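You operate a simulated robot arm through the tools that you are given. There is no shell and no other tool. Be economical: measure what you need, move in short steps, check, and stop when the job is done.

You are at the controls of a simulated two-armed robot. One attempt, no reset.

JOB
Park the orange gantry for a belt change: home, drive off, brake on, belt slack.
Fine: in that order; the white tension knob goes back to its slack end.

The check looks at the end state, three seconds after you hand in, the way a careful person would. Anything else that was tipped, shoved, dropped, spilled or broken makes it a failure.

ROBOT AND FRAMES
Two 7-joint arms with fingered hands on one trunk, on a base that drives. Base frame: it is fixed to the floor where the robot stands at the start and does not move with it; the origin is under the middle of the robot, x ahead of it, y to its left, z up. Readings come in m, degrees, newtons and seconds.
The left shoulder is at the start at [0.06, 0.177, 0.95], the right one opposite. Places, roughly: blue drive dial [-0.7, 0, 1]; orange drive dial [0.7, 0.1, 1]; red brake lever [0.8, -0.5, 1]; white tension knob [0.7, -0.2, 1]. Payload 4 kg a hand.
The tool frame of a hand sits at the grasp point between the pads (the TCP): z along the fingers, y along the line on which they close. The tips reach 0.037 m beyond it. Largest opening 0.124 m; the body of the gripper starts 0.043 m behind the TCP. The gripper is a hand of 3 fingers: y runs from the thumb to the fingers, the wrist lies at [-0.015, -0.108, -0.202] in the tool frame, and closing takes about 1.5 s.
Orientation is told as [roll, pitch, yaw] about the base's x, y, z axes, in that order, counted from this pose: with the fingers straight down and the wrist toward the robot, the tool's x, y and z point along [0, 1, 0], [1, 0, 0] and [0, 0, -1] of the base frame.

CONTROLS
- The arms move only by the tool jog_arm. It takes "left_rows", "right_rows" or both (then of equal length, played together; a hand with none holds still); each is one flat list of numbers, 7 for each row, row after row: the shift along the base's x, y, z in units of 20 mm (1.0 is 20 mm), then the turn, a rotation vector about the base's x, y, z in units of 8 degrees (1.0 is 8 degrees), then the closure, from 0 (fully open) to 1 (shut). In form: [dx, dy, dz, ax, ay, az, fingers, dx, dy, dz, ax, ay, az, fingers, ...]. A call has 1 to 12 rows; each row shifts and turns the commanded pose from where the row before left it. A call with a number of a shift or a turn outside -1 to 1 is refused whole. A row lasts 0.2 s, in which the tool goes at most 0.05 m and 8.6 degrees; a call with a longer step from one row to the next is refused whole, and so is a gripper value outside its range. A pose out of reach is approached as far as the arm can. The call stops where the force on the tool passes 40 N (or 10 N more than at its start, if that is more) or the arm is blocked; 0.2 s more then pass. The fingers move at their own pace (about 0.072 m/s each) and stop on an object; they squeeze with about 32 N. The grip force told is the motor's: it shows also when the fingers shut on nothing. Time passes only in rows, and 0.2 s behind the last, so rows that do not move let the fingers close. It gives the time, the measured TCP pose, the force on the tool (base axes), the opening and the grip force at its end, in the units of the frame above (readings bear some noise), with the torque about the TCP (base axes, N m) and any sound that the robot's microphone picked up, and new pictures: "show" is both (left out), scene, wrist or none (wrist: the cameras of the hands that moved).
- Cameras (640 x 400 px; columns grow to the right, rows downward): "scene" is now at [0.003, 0.0447, 1.5674]; the picture's right is [0.82, -0.58, -0.00], its down [-0.54, -0.76, -0.36] and it looks along [0.21, 0.30, -0.93] (base axes); focal length 214 px, centre (320, 200). "left" rides on the left gripper at [-0.064, -0.076, -0.137] in its tool frame; the picture's right is [-0.84, -0.26, 0.48], its down [0.48, -0.76, 0.43] and it looks along [0.26, 0.60, 0.76] (tool axes); focal length 256 px, centre (320, 200). "right" rides on the right gripper at [0.064, -0.076, -0.137] in its tool frame; the picture's right is [-0.84, 0.26, -0.48], its down [-0.48, -0.76, 0.43] and it looks along [-0.26, 0.60, 0.76] (tool axes); focal length 256 px, centre (320, 200). There is no depth. A picture from a camera that has moved, and an enlarged one, comes with that camera's place and axes in the base frame and with its lens.
- move_column(by): slides the trunk up (or, below 0, down) by that many m; the arms and the scene camera ride with it, the base frame stays. It gives what a move gives, with no picture.
- roll_base(legs): drives the robot by 1 to 6 legs, each [ahead, left, turn to the left] in m, m and degrees, along the robot's own axes; the way and the turn of a leg run together, so that a leg with both is an arc; at most 1.5 m and 180 degrees a leg. The arms and the cameras ride along, it lands a little off, and it stops where it bumps. It gives what a move gives, and a new picture of the scene camera.
- set_grasp(shape, hand): the hand has 3 fingers and takes this shape, open, in about a second: jaw (thumb against the fingers, like two jaws); tri (thumb and two fingers); tip (a fingertip pinch); poke (one finger out to press); point (the index stretched); flat (the hand flat); cup (the hand cupped); fist (a fist). The gripper value then closes the fingers along that shape, each until it touches; the sizes above hold for jaw. It gives what a move gives, with no picture.
- pan_tilt(pan, tilt): turns the head with the scene camera to pan (to the left, within 86 degrees either way) and tilt (down, from -29 to 69), counted from straight ahead of the robot. It gives what a move gives, and a new picture of the scene camera.
- inspect(camera, box): a new picture of the part [left, top, right, bottom] of that camera's present view, enlarged. It takes no simulated time.
- job_done(): hands the job in; it is judged then, once.

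Work in short steps. Places have to be worked out from the pictures, the camera data and where the tool is seen: move nearer, look again, correct. Check each grasp and each placing, and mend what went wrong. You have 120 turns and 260 pictures in all, those below and enlarged ones among them. Open the grippers and draw the arms clear of the work before you hand the job in, unless the task says otherwise; then end with one line.

The tools are called after ">>>" by a JSON object that holds its "api" and its "payload". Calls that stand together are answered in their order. jog_arm: Moves the arms, as the interface text tells. Its arguments: {"type":"object","properties":{"left_rows":{"type":"array","items":{"type":"number"}},"right_rows":{"type":"array","items":{"type":"number"}},"show":{"type":"string","enum":["both","scene","wrist","none"]}},"required":[]} The other tools are called the same way: move_column (by) slides the trunk up or down; set_grasp (shape, hand) gives the hand a shape; roll_base (legs) drives the base; pan_tilt (pan, tilt) turns the head that bears the scene camera; inspect (camera, box) takes an enlarged picture of a part of a camera's view; job_done () hands the job in.

At the start:

```text
t: 0.0
left_tool_pos: [0.588, 0.1193, 1.2471]
left_tool_rot: [0.0, -0.1, 0.0]
left_ft_force: [-1.0, 0.3, 0.0]
left_torque: [0.0, 0.04, -0.01]
left_opening: 0.1235
left_grasp_force: 0.2
left_shape: jaw
right_tool_pos: [0.4675, -0.322, 1.2471]
right_tool_rot: [0.0, 0.0, -0.1]
right_ft_force: [0.3, -1.1, 0.4]
right_torque: [-0.02, 0.02, -0.01]
right_opening: 0.1234
right_grasp_force: 0.1
right_shape: jaw
trunk travel left (down, up): [-0.475, 0.115]
robot x, y, heading: [-0.0001, 0.0013, -0.0]
head pan, tilt: [54.8, 68.8]
```

scene: 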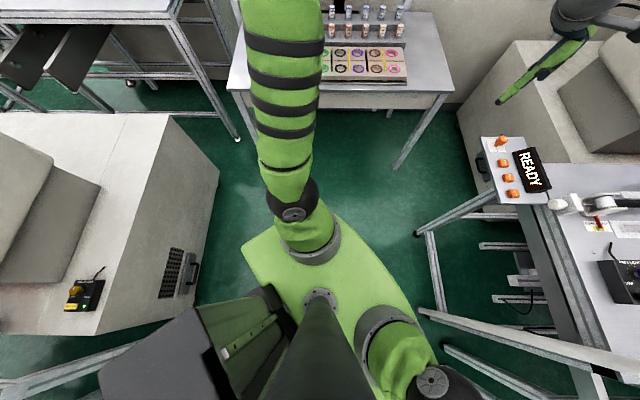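
right: 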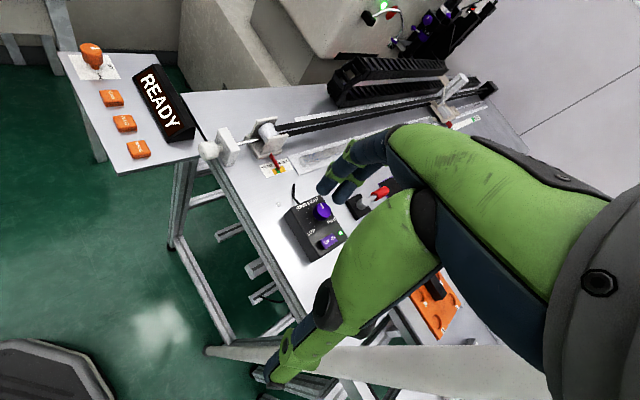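
left: 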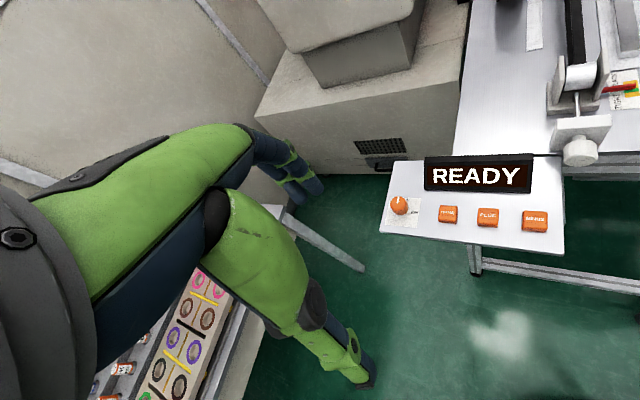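

I'll first turn the head towards the gantry ahead-right to see the whole work area.

>>> {"api": "pan_tilt", "payload": {"pan": -10, "tilt": 45}}

>>> {"api": "inspect", "payload": {"camera": "left", "box": [370, 130, 640, 260]}}

>>> {"api": "inspect", "payload": {"camera": "right", "box": [180, 70, 520, 270]}}

```text
t: 1.4
left_tool_pos: [0.5886, 0.1191, 1.2469]
left_tool_rot: [0.0, 0.0, 0.0]
left_ft_force: [-0.3, 0.5, 0.0]
left_torque: [0.01, 0.0, -0.02]
left_opening: 0.1236
left_grasp_force: 0.0
left_shape: jaw
right_tool_pos: [0.47, -0.3229, 1.2492]
right_tool_rot: [0.0, 0.0, -0.1]
right_ft_force: [-0.4, -1.3, 0.2]
right_torque: [0.02, 0.0, -0.06]
right_opening: 0.1238
right_grasp_force: 0.1
right_shape: jaw
trunk travel left (down, up): [-0.475, 0.115]
robot x, y, heading: [0.0036, 0.0001, -0.2]
head pan, tilt: [-10.0, 45.0]
camera scene: at [0.0508, -0.015, 1.5962], right [-0.17, -0.98, 0.0], down [-0.7, 0.12, -0.71], along [0.7, -0.12, -0.71], focal length 214 px, centre (320, 200)
```

scene: 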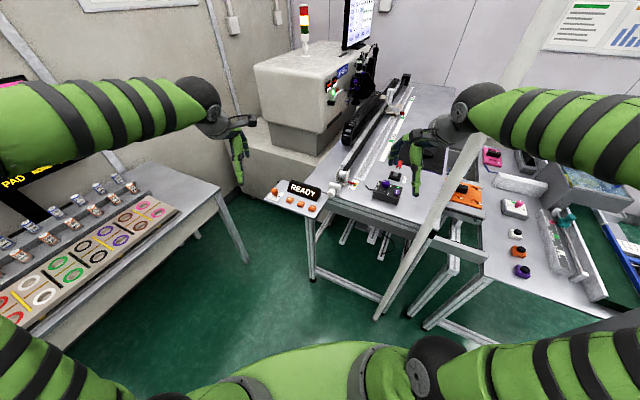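

```text
2.37 times, centred on (505, 195) of left
camera zoom: at [0.5116, 0.055, 1.3846], right [-0.26, -0.84, -0.48], down [-0.76, 0.48, -0.43], along [0.6, 0.26, -0.76], focal length 607 px, centre (-118, 212)
```

zoom: 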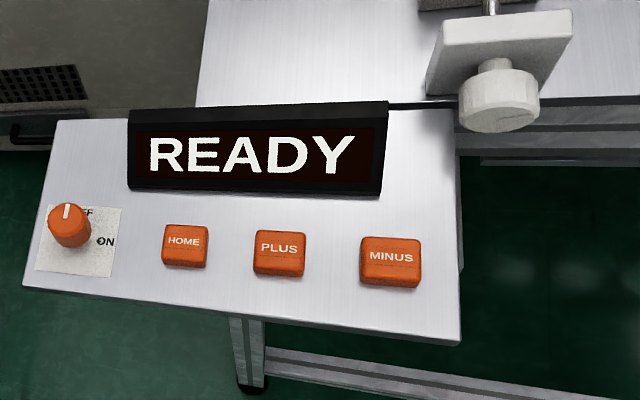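

```text
1.88 times, centred on (350, 170) of right
camera zoom: at [0.3943, -0.2579, 1.3836], right [0.26, -0.84, 0.48], down [-0.76, -0.48, -0.43], along [0.6, -0.26, -0.76], focal length 482 px, centre (264, 256)
```

zoom: 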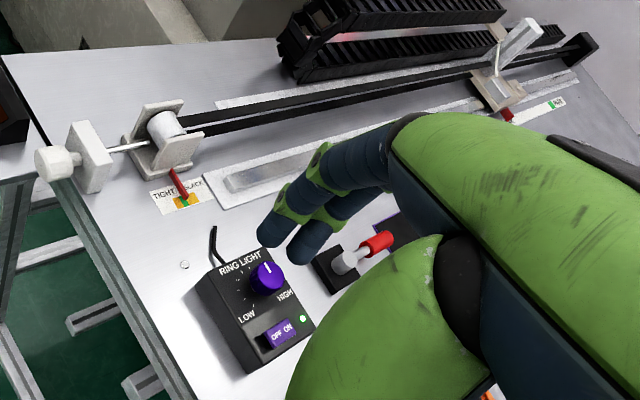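

The orange drive dial, HOME/PLUS/MINUS keys, white knob and brake lever are visible. I zoom in on the dial and display, and the tables to the right.

>>> {"api": "inspect", "payload": {"camera": "left", "box": [375, 180, 455, 240]}}

>>> {"api": "inspect", "payload": {"camera": "scene", "box": [310, 70, 510, 220]}}

>>> {"api": "inspect", "payload": {"camera": "right", "box": [190, 110, 310, 190]}}

>>> {"api": "inspect", "payload": {"camera": "right", "box": [400, 60, 520, 140]}}

```text
6.67 times, centred on (415, 210) of left
camera zoom: at [0.5116, 0.055, 1.3846], right [-0.26, -0.84, -0.48], down [-0.76, 0.48, -0.43], along [0.6, 0.26, -0.76], focal length 1707 px, centre (-313, 133)
```

zoom: 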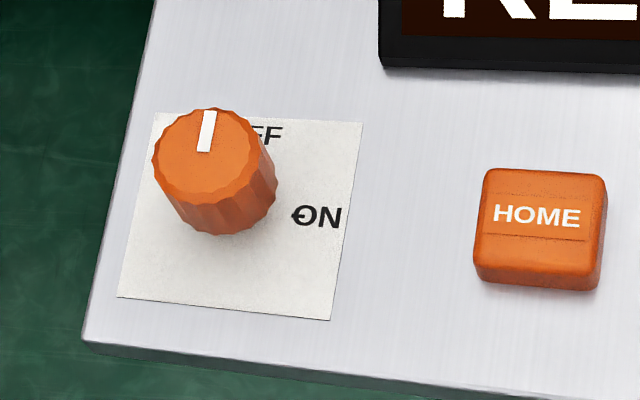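

```text
2.67 times, centred on (410, 145) of scene
camera zoom: at [0.0508, -0.015, 1.5962], right [-0.17, -0.98, 0.0], down [-0.7, 0.12, -0.71], along [0.7, -0.12, -0.71], focal length 572 px, centre (80, 347)
```

zoom: 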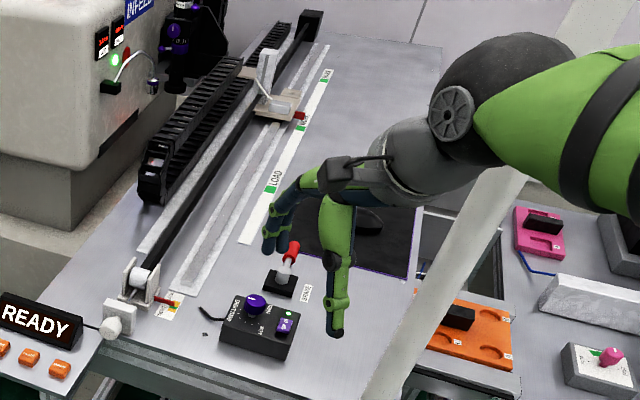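

```text
5.00 times, centred on (250, 150) of right
camera zoom: at [0.3943, -0.2579, 1.3836], right [0.26, -0.84, 0.48], down [-0.76, -0.48, -0.43], along [0.6, -0.26, -0.76], focal length 1280 px, centre (670, 450)
```

zoom: 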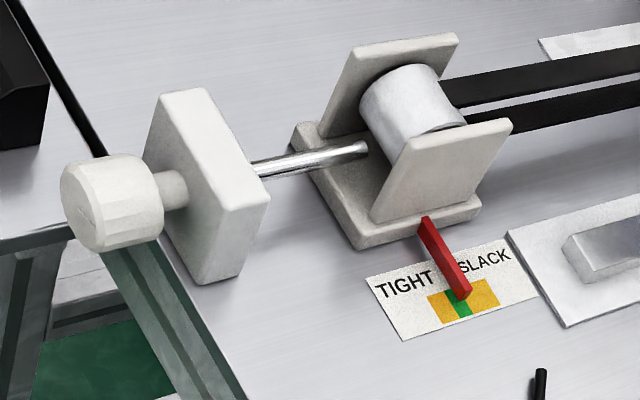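

```text
5.00 times, centred on (460, 100) of right
camera zoom: at [0.3943, -0.2579, 1.3836], right [0.26, -0.84, 0.48], down [-0.76, -0.48, -0.43], along [0.6, -0.26, -0.76], focal length 1280 px, centre (-380, 700)
```

zoom: 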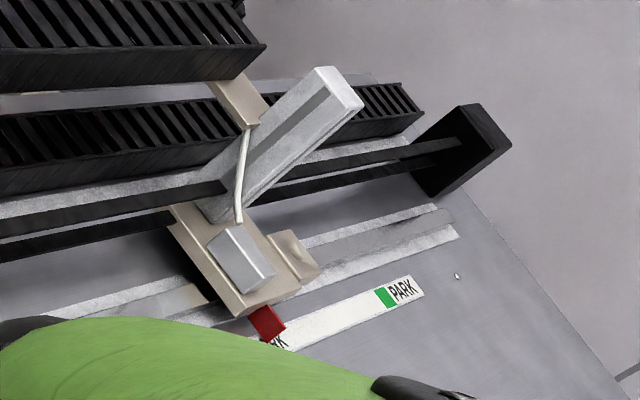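

There's a vertical white pole near (0.44,-0.47), close to the right arm. I look at it and the arm before moving anything.

>>> {"api": "pan_tilt", "payload": {"pan": -45, "tilt": 40}}

>>> {"api": "inspect", "payload": {"camera": "right", "box": [180, 250, 640, 400]}}

```text
t: 2.4
left_tool_pos: [0.5889, 0.1185, 1.2478]
left_tool_rot: [0.0, 0.0, 0.0]
left_ft_force: [-0.1, -0.3, 0.1]
left_torque: [0.01, 0.0, 0.01]
left_opening: 0.1235
left_grasp_force: 0.0
left_shape: jaw
right_tool_pos: [0.4691, -0.3227, 1.2497]
right_tool_rot: [-0.1, 0.0, 0.2]
right_ft_force: [0.8, -0.8, -0.1]
right_torque: [0.0, 0.02, -0.03]
right_opening: 0.1236
right_grasp_force: 0.0
right_shape: jaw
trunk travel left (down, up): [-0.475, 0.115]
robot x, y, heading: [-0.0029, -0.0004, -0.0]
head pan, tilt: [-45.0, 40.0]
camera scene: at [0.0309, -0.061, 1.6035], right [-0.71, -0.71, 0.0], down [-0.46, 0.45, -0.77], along [0.54, -0.54, -0.64], focal length 214 px, centre (320, 200)
```

scene: 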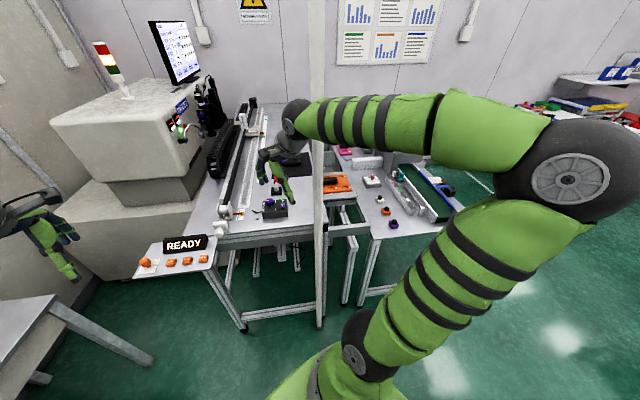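

```text
1.39 times, centred on (410, 325) of right
camera zoom: at [0.3943, -0.2579, 1.3836], right [0.26, -0.84, 0.48], down [-0.76, -0.48, -0.43], along [0.6, -0.26, -0.76], focal length 356 px, centre (195, 26)
```

zoom: 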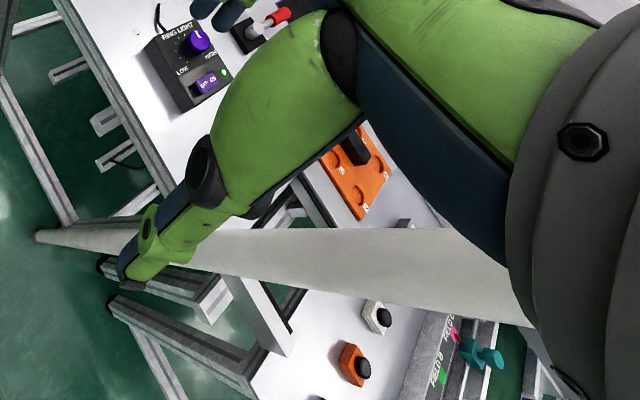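

The pole stands at about (0.43,-0.46), beyond the forearm; I'll work mainly with the left arm. Zooming in on the brake lever and scale.

>>> {"api": "inspect", "payload": {"camera": "scene", "box": [200, 90, 320, 230]}}

>>> {"api": "inspect", "payload": {"camera": "right", "box": [320, 150, 420, 230]}}

>>> {"api": "inspect", "payload": {"camera": "scene", "box": [130, 220, 230, 290]}}

```text
2.86 times, centred on (260, 160) of scene
camera zoom: at [0.0309, -0.061, 1.6035], right [-0.71, -0.71, 0.0], down [-0.46, 0.45, -0.77], along [0.54, -0.54, -0.64], focal length 613 px, centre (491, 314)
```

zoom: 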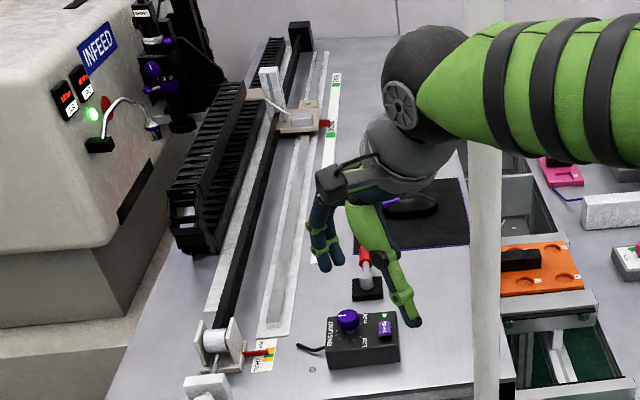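

```text
5.00 times, centred on (370, 190) of right
camera zoom: at [0.3943, -0.2579, 1.3836], right [0.26, -0.84, 0.48], down [-0.76, -0.48, -0.43], along [0.6, -0.26, -0.76], focal length 1280 px, centre (70, 250)
```

zoom: 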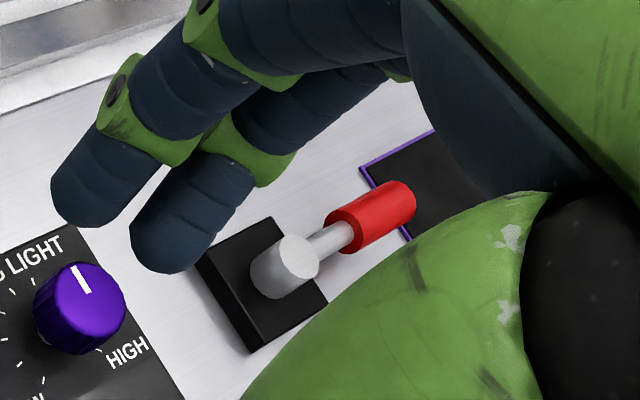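

```text
5.71 times, centred on (180, 255) of scene
camera zoom: at [0.0309, -0.061, 1.6035], right [-0.71, -0.71, 0.0], down [-0.46, 0.45, -0.77], along [0.54, -0.54, -0.64], focal length 1226 px, centre (1120, -114)
```

zoom: 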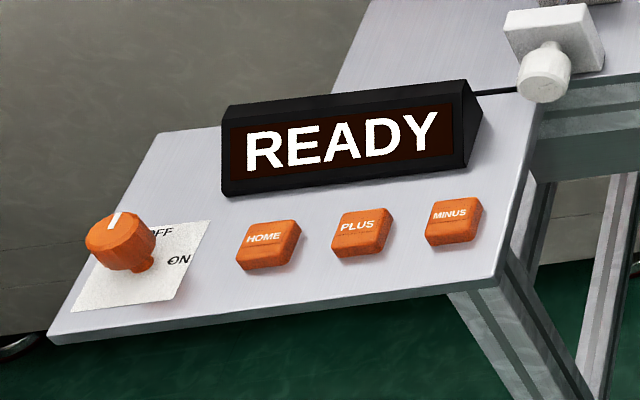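

Dial mark appears at OFF with the display READY. I shape the left hand for poking and bring it over HOME (~(0.68,0.00,0.98)), staying high.

>>> {"api": "set_grasp", "payload": {"hand": "left", "shape": "poke"}}

>>> {"api": "pan_tilt", "payload": {"pan": -12, "tilt": 50}}

>>> {"api": "jog_arm", "payload": {"left_rows": [0.5, -1, -0.8, 0, 0, 0, 0, 0.5, -1, -0.8, 0, 0, 0, 0, 0.5, -1, -0.8, 0, 0, 0, 0, 0.5, -1, -0.8, 0, 0, 0, 0, 0.5, -1, -0.8, 0, 0, 0, 0]}}

```text
t: 3.3
left_tool_pos: [0.5882, 0.1181, 1.2463]
left_tool_rot: [-0.1, 0.0, 0.0]
left_ft_force: [0.3, -0.2, -0.2]
left_torque: [0.01, 0.0, -0.02]
left_opening: 0.0
left_grasp_force: 0.1
left_shape: poke
right_tool_pos: [0.4687, -0.3222, 1.2489]
right_tool_rot: [0.0, 0.1, 0.1]
right_ft_force: [0.5, -0.5, -0.6]
right_torque: [0.01, -0.04, 0.01]
right_opening: 0.1238
right_grasp_force: 0.1
right_shape: jaw
trunk travel left (down, up): [-0.475, 0.115]
robot x, y, heading: [-0.0015, -0.002, 0.1]
head pan, tilt: [-45.0, 40.0]
```

```text
t: 4.2
left_tool_pos: [0.5879, 0.1183, 1.2474]
left_tool_rot: [0.1, 0.0, 0.0]
left_ft_force: [0.3, 0.6, -0.8]
left_torque: [0.0, -0.02, 0.0]
left_opening: 0.0
left_grasp_force: 0.1
left_shape: poke
right_tool_pos: [0.469, -0.322, 1.2487]
right_tool_rot: [0.0, 0.0, 0.0]
right_ft_force: [-0.3, 0.5, 0.6]
right_torque: [-0.03, 0.04, 0.0]
right_opening: 0.1236
right_grasp_force: 0.1
right_shape: jaw
trunk travel left (down, up): [-0.475, 0.115]
robot x, y, heading: [-0.0034, -0.0025, -0.1]
head pan, tilt: [-12.0, 50.0]
camera scene: at [0.046, -0.017, 1.5893], right [-0.21, -0.98, 0.0], down [-0.75, 0.16, -0.64], along [0.63, -0.13, -0.77], focal length 214 px, centre (320, 200)
```

scene: 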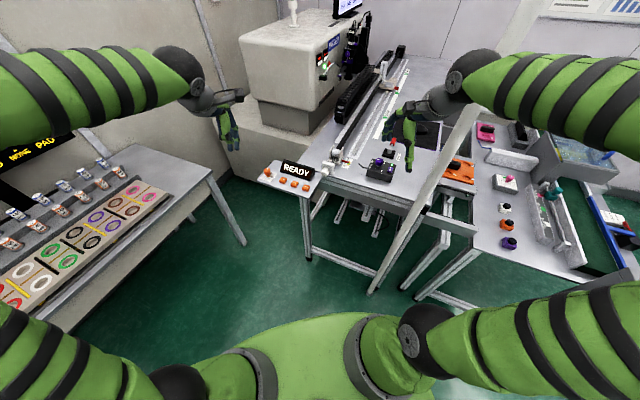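

```text
t: 5.4
left_tool_pos: [0.6389, 0.018, 1.1702]
left_tool_rot: [0.0, 0.0, -0.2]
left_ft_force: [0.1, 1.0, -0.3]
left_torque: [0.0, 0.01, 0.0]
left_opening: 0.0001
left_grasp_force: 0.1
left_shape: poke
right_tool_pos: [0.469, -0.3226, 1.2487]
right_tool_rot: [0.1, 0.1, 0.0]
right_ft_force: [0.6, -0.6, 0.1]
right_torque: [-0.03, 0.01, -0.03]
right_opening: 0.1235
right_grasp_force: 0.0
right_shape: jaw
trunk travel left (down, up): [-0.475, 0.115]
robot x, y, heading: [0.0024, 0.0009, -0.0]
head pan, tilt: [-12.0, 50.0]
camera scene: at [0.0464, -0.0175, 1.5893], right [-0.21, -0.98, 0.0], down [-0.75, 0.16, -0.64], along [0.63, -0.13, -0.77], focal length 214 px, centre (320, 200)
camera left: at [0.5623, -0.0454, 1.3067], right [-0.26, -0.84, -0.48], down [-0.76, 0.48, -0.44], along [0.6, 0.26, -0.76], focal length 256 px, centre (320, 200)
```

scene: 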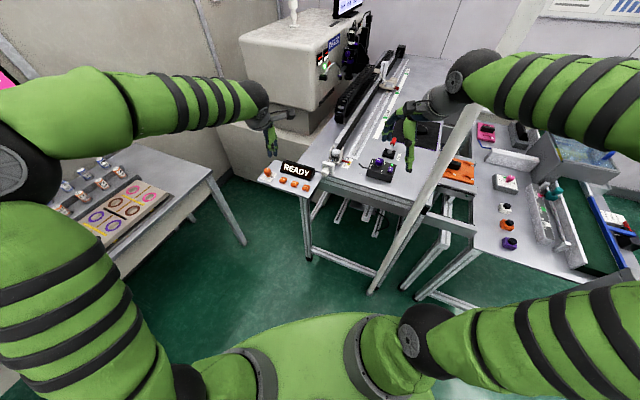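
left: 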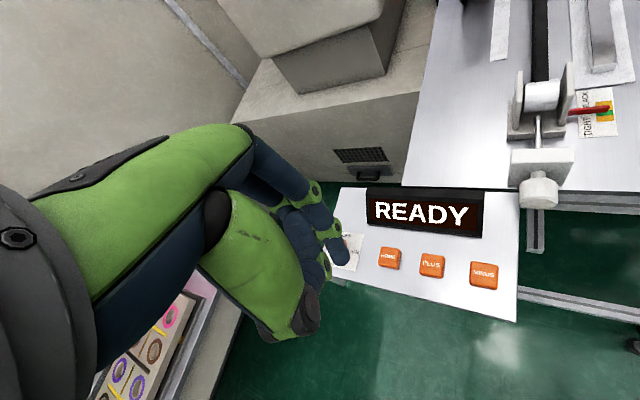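

HOME refined to about (0.682, 0.002, 0.977). I look at the poke shape to find which finger sticks out.

>>> {"api": "inspect", "payload": {"camera": "left", "box": [180, 120, 400, 350]}}

>>> {"api": "inspect", "payload": {"camera": "scene", "box": [230, 70, 350, 210]}}

```text
1.74 times, centred on (290, 235) of left
camera zoom: at [0.5623, -0.0454, 1.3067], right [-0.26, -0.84, -0.48], down [-0.76, 0.48, -0.44], along [0.6, 0.26, -0.76], focal length 445 px, centre (372, 139)
```

zoom: 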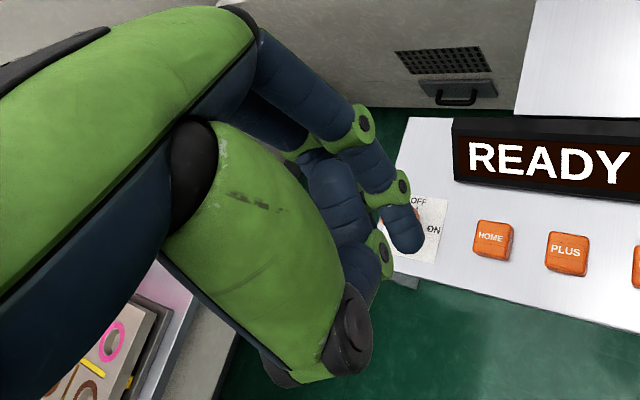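

```text
2.86 times, centred on (290, 140) of scene
camera zoom: at [0.0464, -0.0175, 1.5893], right [-0.21, -0.98, 0.0], down [-0.75, 0.16, -0.64], along [0.63, -0.13, -0.77], focal length 613 px, centre (406, 371)
```

zoom: 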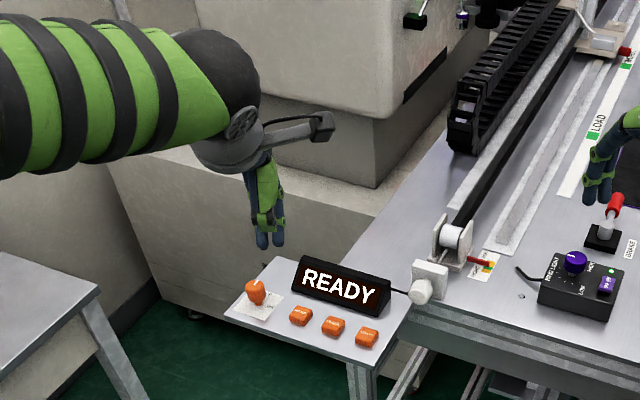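

The extended fingertip appears at roughly the TCP axis, ~0.03 below. I move over HOME and down to ~4 cm above it.

>>> {"api": "jog_arm", "payload": {"left_rows": [0.7, -0.2, -0.9, 0, 0, 0, 0, 0.7, -0.2, -0.9, 0, 0, 0, 0, 0.7, 0, -0.9, 0, 0, 0, 0, 0, 0, -0.9, 0, 0, 0, 0, 0, 0, -0.9, 0, 0, 0, 0]}}

>>> {"api": "inspect", "payload": {"camera": "scene", "box": [240, 110, 340, 210]}}

>>> {"api": "inspect", "payload": {"camera": "left", "box": [280, 180, 480, 320]}}

```text
t: 6.6
left_tool_pos: [0.6811, 0.0102, 1.0797]
left_tool_rot: [0.0, 0.0, 0.0]
left_ft_force: [-1.1, 0.1, -0.9]
left_torque: [0.02, 0.0, 0.01]
left_opening: 0.0002
left_grasp_force: 0.0
left_shape: poke
right_tool_pos: [0.4685, -0.3219, 1.2478]
right_tool_rot: [0.0, 0.0, 0.0]
right_ft_force: [0.2, -0.2, 0.7]
right_torque: [-0.02, 0.0, 0.0]
right_opening: 0.1237
right_grasp_force: 0.1
right_shape: jaw
trunk travel left (down, up): [-0.475, 0.115]
robot x, y, heading: [0.0024, -0.0005, -0.3]
head pan, tilt: [-12.0, 50.0]
camera scene: at [0.0463, -0.0171, 1.5893], right [-0.21, -0.98, 0.0], down [-0.75, 0.16, -0.64], along [0.63, -0.13, -0.77], focal length 214 px, centre (320, 200)
camera left: at [0.6041, -0.0536, 1.2159], right [-0.26, -0.84, -0.48], down [-0.76, 0.48, -0.43], along [0.6, 0.26, -0.76], focal length 256 px, centre (320, 200)
```

scene: 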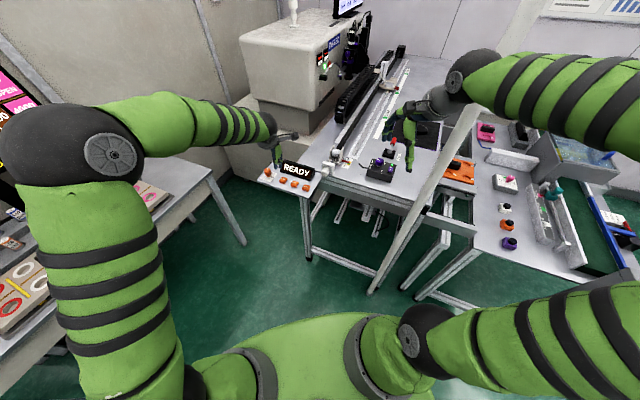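
left: 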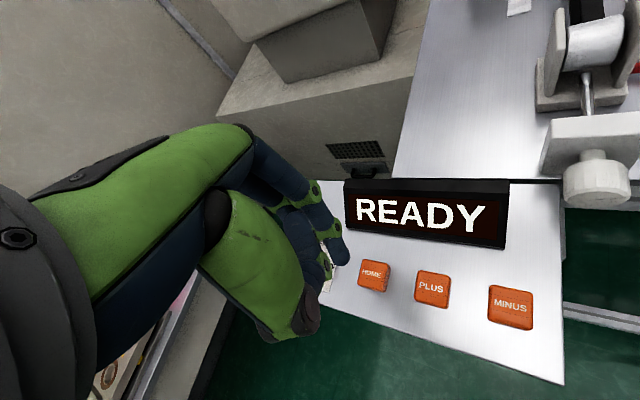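

```text
4.00 times, centred on (290, 160) of scene
camera zoom: at [0.0463, -0.0171, 1.5893], right [-0.21, -0.98, 0.0], down [-0.75, 0.16, -0.64], along [0.63, -0.13, -0.77], focal length 858 px, centre (440, 360)
```

zoom: 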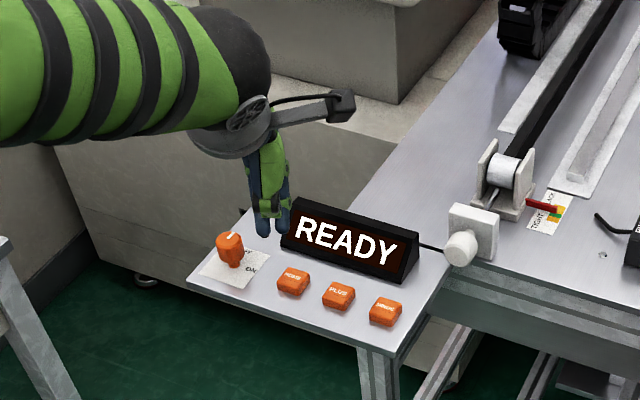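

```text
2.86 times, centred on (380, 250) of left
camera zoom: at [0.6041, -0.0536, 1.2159], right [-0.26, -0.84, -0.48], down [-0.76, 0.48, -0.43], along [0.6, 0.26, -0.76], focal length 731 px, centre (149, 57)
```

zoom: 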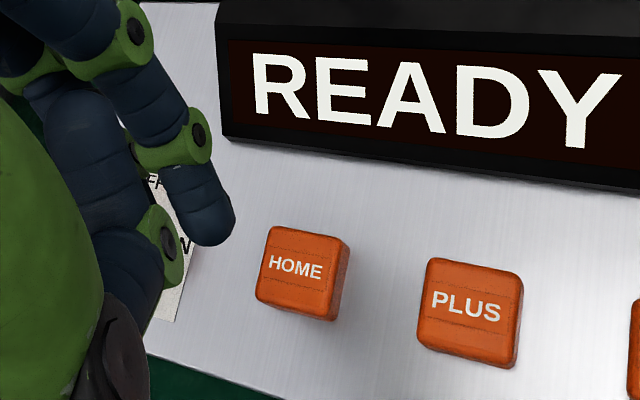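

The fingertip is directly above HOME, about 6 cm up. I go down 5 cm and look.

>>> {"api": "jog_arm", "payload": {"left_rows": [-0.1, 0, -0.7, 0, 0, 0, 0, 0, 0, -0.7, 0, 0, 0, 0, 0, 0, -0.7, 0, 0, 0, 0, 0, 0, -0.4, 0, 0, 0, 0], "show": "none"}}

>>> {"api": "inspect", "payload": {"camera": "left", "box": [280, 150, 480, 300]}}

>>> {"api": "inspect", "payload": {"camera": "scene", "box": [240, 110, 340, 210]}}

```text
t: 7.6
left_tool_pos: [0.6787, 0.0114, 1.0285]
left_tool_rot: [-0.1, 0.0, 0.0]
left_ft_force: [-0.9, 0.7, -1.1]
left_torque: [-0.01, -0.01, 0.04]
left_opening: 0.0001
left_grasp_force: 0.0
left_shape: poke
right_tool_pos: [0.4678, -0.3224, 1.2473]
right_tool_rot: [0.1, 0.0, -0.1]
right_ft_force: [-0.3, -0.5, 0.1]
right_torque: [0.02, 0.0, 0.0]
right_opening: 0.1238
right_grasp_force: 0.1
right_shape: jaw
trunk travel left (down, up): [-0.475, 0.115]
robot x, y, heading: [-0.0044, -0.0032, -0.1]
head pan, tilt: [-12.0, 50.0]
```

```text
2.67 times, centred on (380, 225) of left
camera zoom: at [0.6026, -0.0535, 1.1639], right [-0.26, -0.84, -0.48], down [-0.76, 0.48, -0.43], along [0.6, 0.25, -0.76], focal length 683 px, centre (160, 133)
```

zoom: 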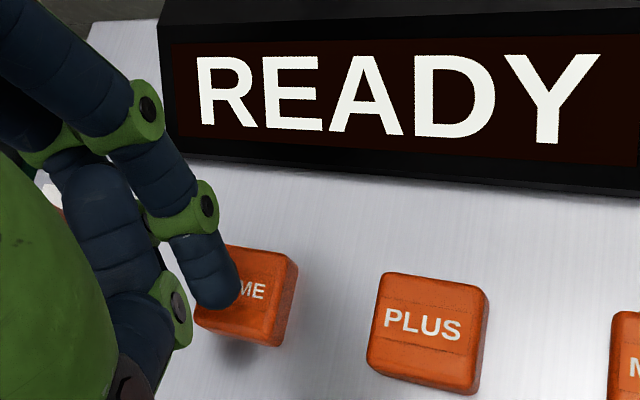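

```text
4.00 times, centred on (290, 160) of scene
camera zoom: at [0.0462, -0.0171, 1.5893], right [-0.21, -0.98, 0.0], down [-0.75, 0.16, -0.64], along [0.63, -0.13, -0.77], focal length 858 px, centre (440, 360)
```

zoom: 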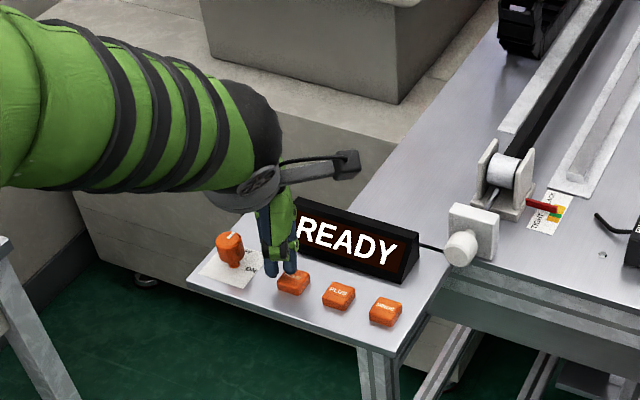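

Fingertip sits slightly beyond the button centre. I nudge 5 mm closer to the robot and press in small steps.

>>> {"api": "jog_arm", "payload": {"left_rows": [-0.3, -0.2, -0.2, 0, 0, 0, 0, 0, 0, -0.3, 0, 0, 0, 0, 0, 0, -0.3, 0, 0, 0, 0], "show": "none"}}

>>> {"api": "inspect", "payload": {"camera": "left", "box": [280, 150, 480, 300]}}

```text
t: 8.4
left_tool_pos: [0.6739, 0.0058, 1.0127]
left_tool_rot: [0.0, -0.2, 0.0]
left_ft_force: [0.9, -2.3, 10.5]
left_torque: [-0.16, -0.07, 0.06]
left_opening: 0.0
left_grasp_force: 0.0
left_shape: poke
right_tool_pos: [0.4679, -0.3228, 1.2493]
right_tool_rot: [0.0, 0.1, 0.0]
right_ft_force: [0.0, 0.0, -0.1]
right_torque: [-0.03, 0.01, -0.05]
right_opening: 0.1241
right_grasp_force: 0.1
right_shape: jaw
trunk travel left (down, up): [-0.475, 0.115]
robot x, y, heading: [0.0009, -0.003, 0.2]
head pan, tilt: [-12.0, 50.0]
heard: click
```

```text
2.67 times, centred on (380, 225) of left
camera zoom: at [0.5967, -0.0572, 1.1502], right [-0.25, -0.84, -0.48], down [-0.76, 0.48, -0.44], along [0.6, 0.25, -0.76], focal length 683 px, centre (160, 133)
```

zoom: 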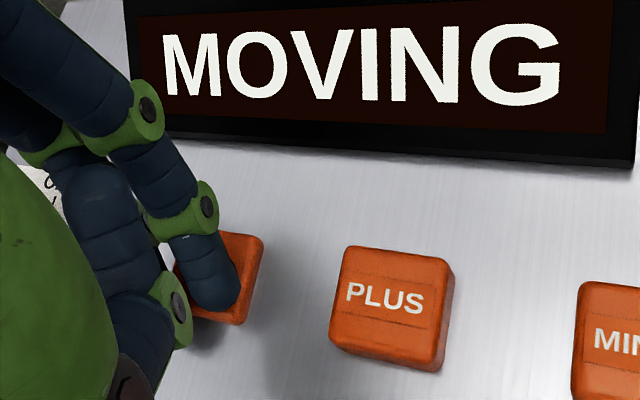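

It clicked and shows MOVING. I lift and let it home.

>>> {"api": "jog_arm", "payload": {"left_rows": [0, 0, 0.8, 0, 0, 0, 0, 0, 0, 0.8, 0, 0, 0, 0, 0, 0, 0.8, 0, 0, 0, 0, -0.5, 0.5, 0.8, 0, 0, 0, 0, -0.8, 0, 0.8, 0, 0, 0, 0, -0.8, 0, 0.8, 0, 0, 0, 0, -0.8, 0, 0.8, 0, 0, 0, 0]}}

>>> {"api": "inspect", "payload": {"camera": "scene", "box": [240, 30, 440, 210]}}

>>> {"api": "inspect", "payload": {"camera": "left", "box": [300, 130, 560, 330]}}

```text
t: 10.0
left_tool_pos: [0.6131, 0.0185, 1.1222]
left_tool_rot: [0.0, 0.0, 0.0]
left_ft_force: [0.5, -0.6, -0.3]
left_torque: [0.01, 0.02, 0.04]
left_opening: 0.0001
left_grasp_force: 0.0
left_shape: poke
right_tool_pos: [0.4684, -0.322, 1.2484]
right_tool_rot: [0.0, 0.0, 0.0]
right_ft_force: [-0.4, 0.3, 0.0]
right_torque: [0.0, 0.0, -0.02]
right_opening: 0.1239
right_grasp_force: 0.2
right_shape: jaw
trunk travel left (down, up): [-0.475, 0.115]
robot x, y, heading: [0.0013, 0.0028, 0.1]
head pan, tilt: [-12.0, 50.0]
camera scene: at [0.0455, -0.0168, 1.5893], right [-0.21, -0.98, 0.0], down [-0.75, 0.16, -0.64], along [0.63, -0.13, -0.77], focal length 214 px, centre (320, 200)
camera left: at [0.5363, -0.0451, 1.2593], right [-0.26, -0.84, -0.48], down [-0.76, 0.48, -0.44], along [0.6, 0.26, -0.76], focal length 256 px, centre (320, 200)
```

scene: 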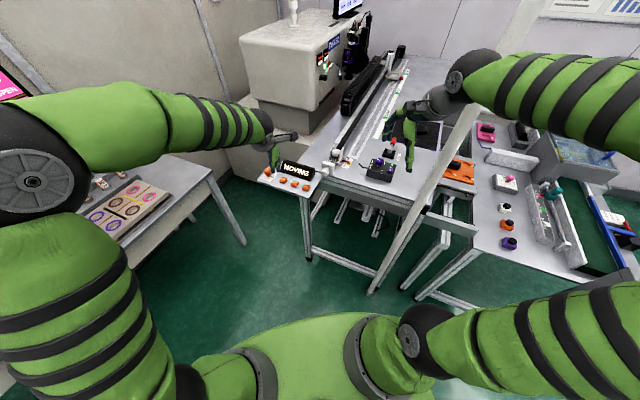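
left: 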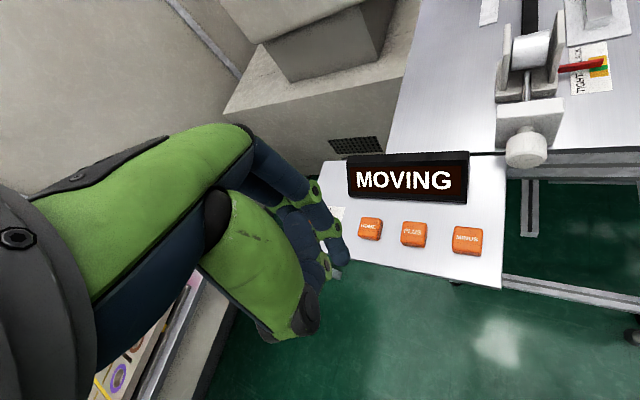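

```text
2.22 times, centred on (340, 120) of scene
camera zoom: at [0.0455, -0.0168, 1.5893], right [-0.21, -0.98, 0.0], down [-0.75, 0.16, -0.64], along [0.63, -0.13, -0.77], focal length 477 px, centre (276, 378)
```

zoom: 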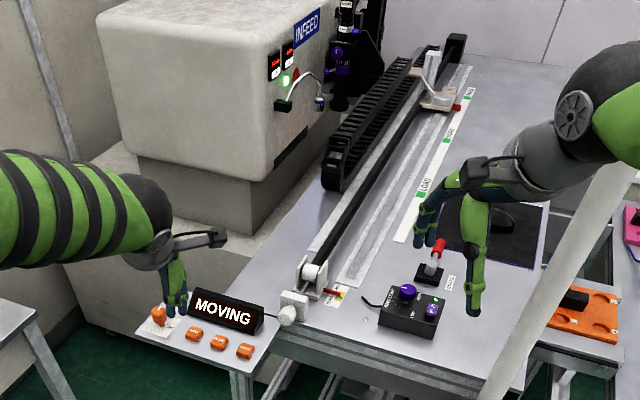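

```text
2.00 times, centred on (430, 230) of left
camera zoom: at [0.5363, -0.0451, 1.2593], right [-0.26, -0.84, -0.48], down [-0.76, 0.48, -0.44], along [0.6, 0.26, -0.76], focal length 512 px, centre (100, 140)
```

zoom: 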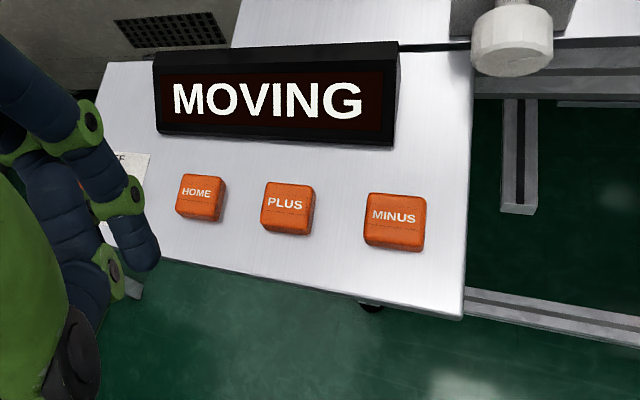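

The carriage is travelling toward the PARK end. I pull the left hand back so I can see the dial, switching to jaw meanwhile.

>>> {"api": "jog_arm", "payload": {"left_rows": [-0.5, 0.8, 0.8, 0, 0, 0, 0, -0.5, 0.8, 0.8, 0, 0, 0, 0, -0.5, 0.8, 0.8, 0, 0, 0, 0, 0, 1, 0.8, 0, 0, 0, 0, 0, 1, 0.8, 0, 0, 0, 0, 0, 1, 0.5, 0, 0, 0, 0], "show": "none"}}

>>> {"api": "set_grasp", "payload": {"hand": "left", "shape": "tri"}}

>>> {"api": "inspect", "payload": {"camera": "left", "box": [340, 130, 600, 290]}}

>>> {"api": "inspect", "payload": {"camera": "scene", "box": [240, 30, 440, 210]}}

```text
t: 11.4
left_tool_pos: [0.5838, 0.1256, 1.2144]
left_tool_rot: [-0.1, 0.0, -0.1]
left_ft_force: [0.0, -0.8, 0.7]
left_torque: [0.01, 0.0, -0.01]
left_opening: 0.0005
left_grasp_force: 0.0
left_shape: poke
right_tool_pos: [0.4698, -0.3218, 1.2479]
right_tool_rot: [0.0, -0.1, 0.0]
right_ft_force: [0.7, 0.3, -0.5]
right_torque: [-0.01, -0.02, -0.01]
right_opening: 0.1233
right_grasp_force: 0.2
right_shape: jaw
trunk travel left (down, up): [-0.475, 0.115]
robot x, y, heading: [-0.0012, 0.0022, -0.2]
head pan, tilt: [-12.0, 50.0]
```

```text
t: 12.3
left_tool_pos: [0.5855, 0.1243, 1.2138]
left_tool_rot: [0.1, 0.0, 0.0]
left_ft_force: [0.4, 0.0, -1.0]
left_torque: [-0.01, -0.01, -0.02]
left_opening: 0.1238
left_grasp_force: 0.1
left_shape: tri
right_tool_pos: [0.4692, -0.3225, 1.2486]
right_tool_rot: [-0.1, 0.0, -0.1]
right_ft_force: [0.3, 0.8, -0.3]
right_torque: [-0.02, 0.01, 0.03]
right_opening: 0.1236
right_grasp_force: 0.0
right_shape: jaw
trunk travel left (down, up): [-0.475, 0.115]
robot x, y, heading: [-0.0022, 0.0017, -0.4]
head pan, tilt: [-12.0, 50.0]
```

```text
2.46 times, centred on (470, 210) of left
camera zoom: at [0.5082, 0.0618, 1.3516], right [-0.26, -0.84, -0.48], down [-0.76, 0.48, -0.43], along [0.6, 0.26, -0.76], focal length 630 px, centre (-49, 175)
```

zoom: 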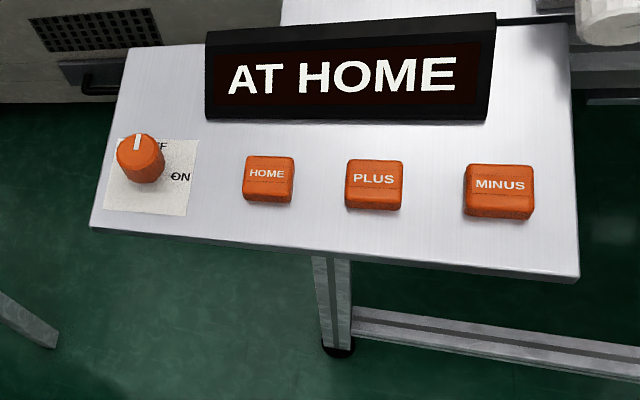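

```text
2.22 times, centred on (340, 120) of scene
camera zoom: at [0.046, -0.017, 1.5893], right [-0.21, -0.98, 0.0], down [-0.75, 0.16, -0.64], along [0.63, -0.13, -0.77], focal length 477 px, centre (276, 378)
```

zoom: 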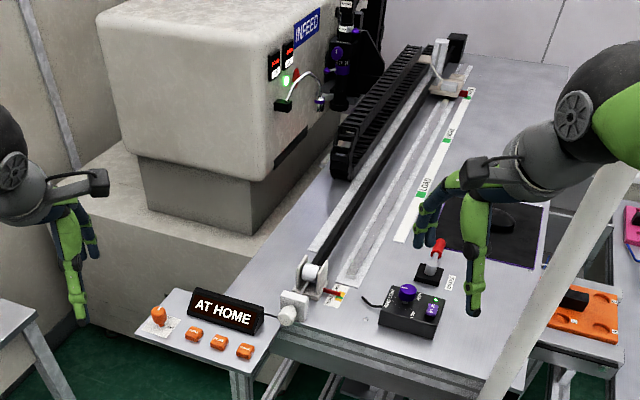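

AT HOME now. I examine the dial closely to determine which way OFF is.

>>> {"api": "inspect", "payload": {"camera": "left", "box": [370, 180, 440, 230]}}

>>> {"api": "inspect", "payload": {"camera": "scene", "box": [250, 150, 310, 200]}}

```text
8.00 times, centred on (405, 205) of left
camera zoom: at [0.5082, 0.0618, 1.3516], right [-0.26, -0.84, -0.48], down [-0.76, 0.48, -0.43], along [0.6, 0.26, -0.76], focal length 2048 px, centre (-360, 160)
```

zoom: 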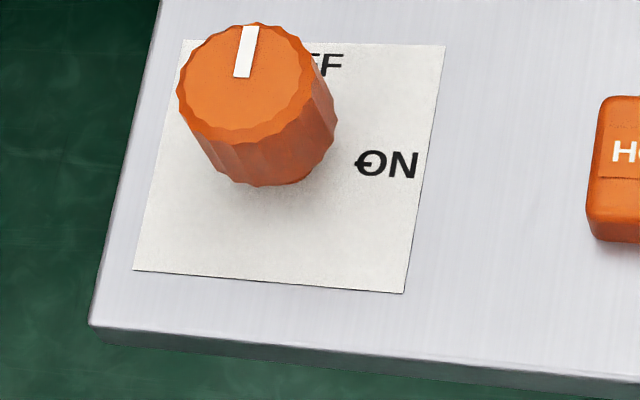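

```text
8.00 times, centred on (280, 175) of scene
camera zoom: at [0.046, -0.017, 1.5893], right [-0.21, -0.98, 0.0], down [-0.75, 0.16, -0.64], along [0.63, -0.13, -0.77], focal length 1716 px, centre (640, 400)
```

zoom: 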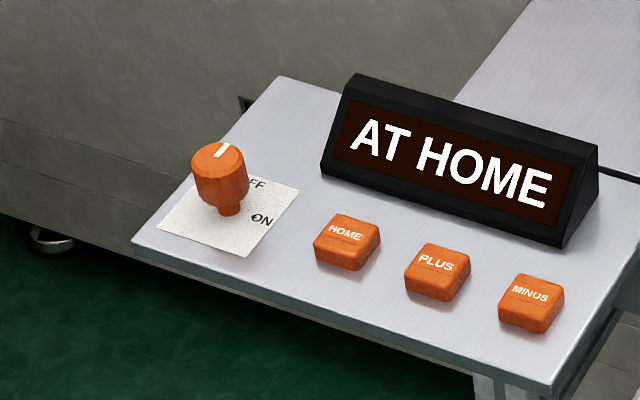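

The mark seems to point at OFF though the drive ran, so I want a steeper look; moving the left hand forward above the panel.

>>> {"api": "jog_arm", "payload": {"left_rows": [1, 0, 0.3, 0, 0, 0, 0, 1, 0, 0.3, 0, 0, 0, 0, 1, 0, 0.3, 0, 0, 0, 0, 1, 0, 0.3, 0, 0, 0, 0, 1, 0, 0.3, 0, 0, 0, 0], "show": "wrist"}}

>>> {"api": "inspect", "payload": {"camera": "left", "box": [340, 240, 540, 360]}}

```text
t: 13.5
left_tool_pos: [0.685, 0.1239, 1.2426]
left_tool_rot: [0.0, 0.0, 0.0]
left_ft_force: [0.4, 0.0, 0.6]
left_torque: [-0.02, 0.0, -0.03]
left_opening: 0.1239
left_grasp_force: 0.0
left_shape: tri
right_tool_pos: [0.4704, -0.3223, 1.2479]
right_tool_rot: [0.0, 0.0, -0.1]
right_ft_force: [-0.3, 0.2, 0.3]
right_torque: [-0.02, 0.01, -0.02]
right_opening: 0.1237
right_grasp_force: 0.0
right_shape: jaw
trunk travel left (down, up): [-0.475, 0.115]
robot x, y, heading: [0.0006, -0.0021, 0.2]
head pan, tilt: [-12.0, 50.0]
camera left: at [0.6083, 0.0601, 1.3795], right [-0.26, -0.84, -0.48], down [-0.76, 0.48, -0.43], along [0.6, 0.26, -0.76], focal length 256 px, centre (320, 200)
```

left: 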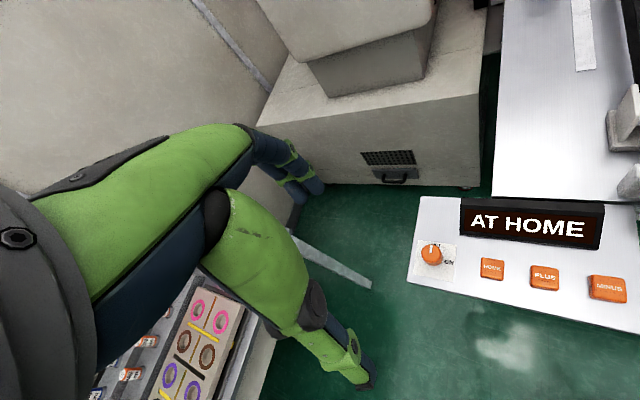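

```text
3.20 times, centred on (440, 300) of left
camera zoom: at [0.6083, 0.0601, 1.3795], right [-0.26, -0.84, -0.48], down [-0.76, 0.48, -0.43], along [0.6, 0.26, -0.76], focal length 819 px, centre (-64, -120)
```

zoom: 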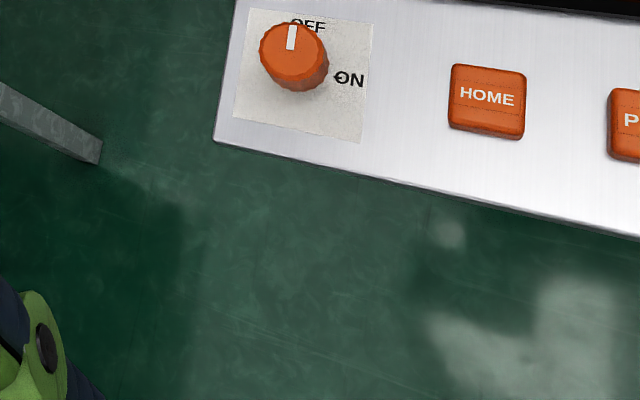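

Dial top estimated at (0.723, 0.059, 1.007), ~26 mm wide. I'll grip it and test; approach above with half-closed tri fingers.

>>> {"api": "jog_arm", "payload": {"left_rows": [0.4, -0.8, -0.8, 0, 0, 0, 0.5, 0.4, -0.8, -0.8, 0, 0, 0, 0.5, 0.4, -0.8, -0.8, 0, 0, 0, 0.5, 0.4, -0.8, -0.8, 0, 0, 0, 0.5, 0.3, 0, -0.9, 0, 0, 0, 0.5, 0, 0, -0.9, 0, 0, 0, 0.5, 0, 0, -0.9, 0, 0, 0, 0.5]}}

>>> {"api": "inspect", "payload": {"camera": "left", "box": [240, 150, 440, 300]}}

>>> {"api": "inspect", "payload": {"camera": "scene", "box": [240, 110, 340, 210]}}

```text
t: 15.1
left_tool_pos: [0.7227, 0.0622, 1.1256]
left_tool_rot: [0.0, -0.1, 0.1]
left_ft_force: [0.0, -0.2, -0.2]
left_torque: [-0.03, 0.01, 0.02]
left_opening: 0.062
left_grasp_force: 0.2
left_shape: tri
right_tool_pos: [0.4683, -0.3219, 1.2486]
right_tool_rot: [0.0, 0.0, 0.0]
right_ft_force: [-0.5, 0.3, -0.4]
right_torque: [0.0, -0.02, 0.0]
right_opening: 0.1235
right_grasp_force: 0.0
right_shape: jaw
trunk travel left (down, up): [-0.475, 0.115]
robot x, y, heading: [0.0008, -0.0006, 0.1]
head pan, tilt: [-12.0, 50.0]
camera scene: at [0.0464, -0.017, 1.5893], right [-0.21, -0.98, 0.0], down [-0.75, 0.16, -0.64], along [0.63, -0.13, -0.77], focal length 214 px, centre (320, 200)
camera left: at [0.6464, -0.0023, 1.2623], right [-0.26, -0.84, -0.48], down [-0.76, 0.48, -0.43], along [0.6, 0.26, -0.76], focal length 256 px, centre (320, 200)
```

scene: 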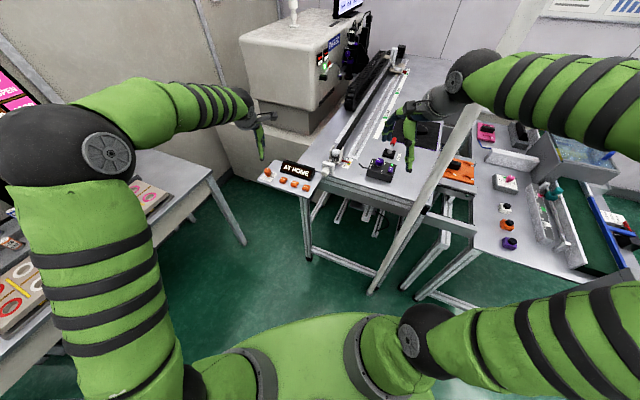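
left: 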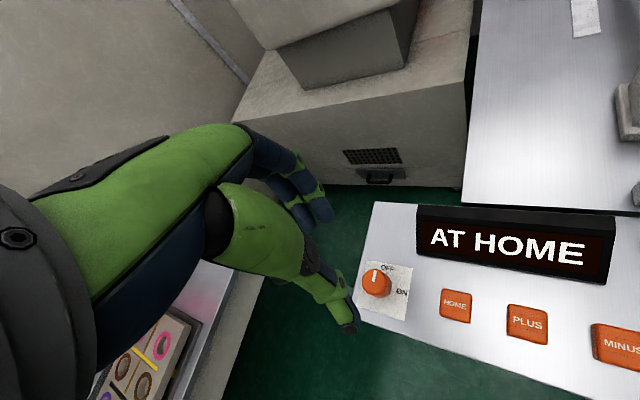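

```text
2.67 times, centred on (340, 225) of left
camera zoom: at [0.6464, -0.0023, 1.2623], right [-0.26, -0.84, -0.48], down [-0.76, 0.48, -0.43], along [0.6, 0.26, -0.76], focal length 683 px, centre (267, 133)
```

zoom: 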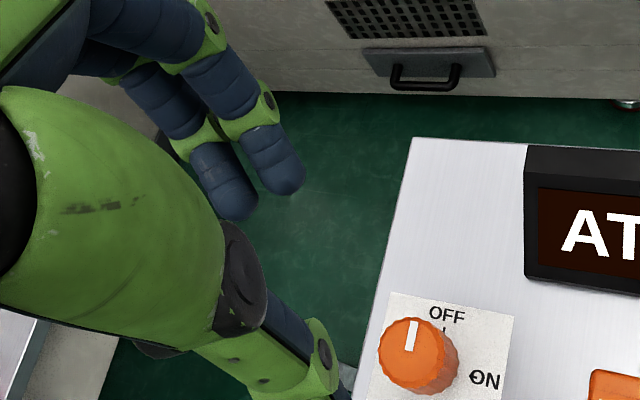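

```text
4.00 times, centred on (290, 160) of scene
camera zoom: at [0.0464, -0.017, 1.5893], right [-0.21, -0.98, 0.0], down [-0.75, 0.16, -0.64], along [0.63, -0.13, -0.77], focal length 858 px, centre (440, 360)
```

zoom: 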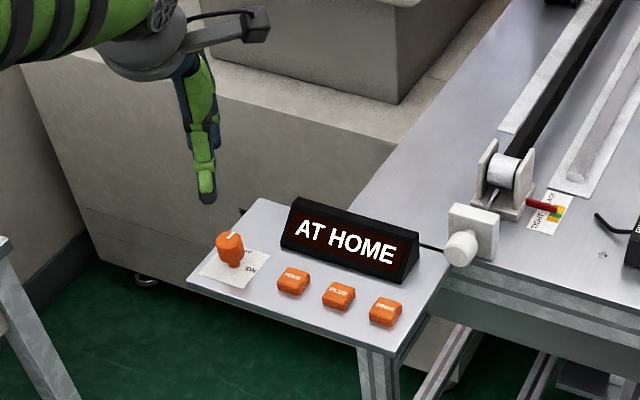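

OFF has a tick and the mark sits there indeed, so I'll check what the dial does. Centering y and descending around it, then closing.

>>> {"api": "jog_arm", "payload": {"left_rows": [0, -0.35, -0.8, 0, 0, 0, 0.5, 0, 0, -0.9, 0, 0, 0, 0.5, 0, 0, -0.9, 0, 0, 0, 0.5, 0, 0, -0.9, 0, 0, 0, 0.5, 0, 0, -0.9, 0, 0, 0, 0.5, 0, 0, -0.7, 0, 0, 0, 0.5], "show": "none"}}

>>> {"api": "inspect", "payload": {"camera": "left", "box": [240, 150, 480, 350]}}

>>> {"api": "inspect", "payload": {"camera": "scene", "box": [240, 130, 320, 210]}}

```text
t: 16.5
left_tool_pos: [0.7232, 0.0532, 1.0233]
left_tool_rot: [0.0, 0.1, 0.0]
left_ft_force: [0.8, 0.3, -0.6]
left_torque: [-0.01, 0.0, 0.0]
left_opening: 0.0622
left_grasp_force: 0.1
left_shape: tri
right_tool_pos: [0.4696, -0.3227, 1.2488]
right_tool_rot: [0.0, 0.0, 0.0]
right_ft_force: [-0.2, 0.4, 0.7]
right_torque: [0.02, -0.01, 0.02]
right_opening: 0.1238
right_grasp_force: 0.0
right_shape: jaw
trunk travel left (down, up): [-0.475, 0.115]
robot x, y, heading: [0.0025, 0.0013, -0.0]
head pan, tilt: [-12.0, 50.0]
```

```text
2.00 times, centred on (360, 250) of left
camera zoom: at [0.646, -0.0102, 1.1606], right [-0.26, -0.84, -0.48], down [-0.76, 0.48, -0.44], along [0.6, 0.25, -0.76], focal length 512 px, centre (240, 100)
```

zoom: 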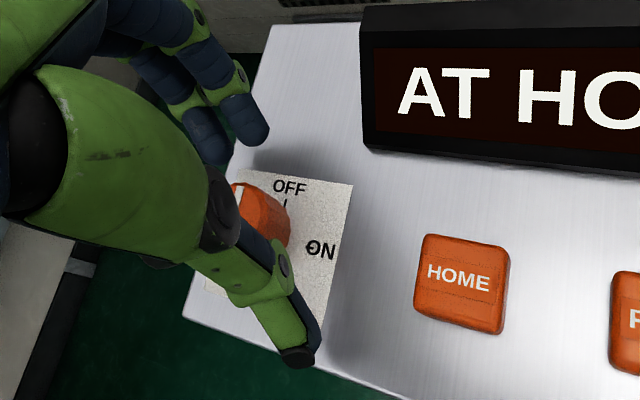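

```text
5.00 times, centred on (280, 170) of scene
camera zoom: at [0.0461, -0.0171, 1.5893], right [-0.21, -0.98, 0.0], down [-0.75, 0.16, -0.64], along [0.63, -0.13, -0.77], focal length 1072 px, centre (520, 350)
```

zoom: 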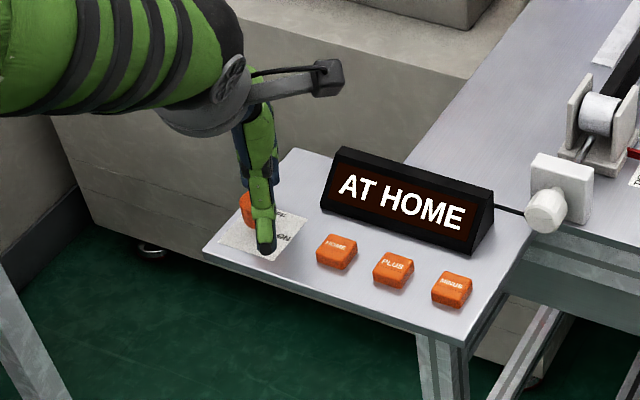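

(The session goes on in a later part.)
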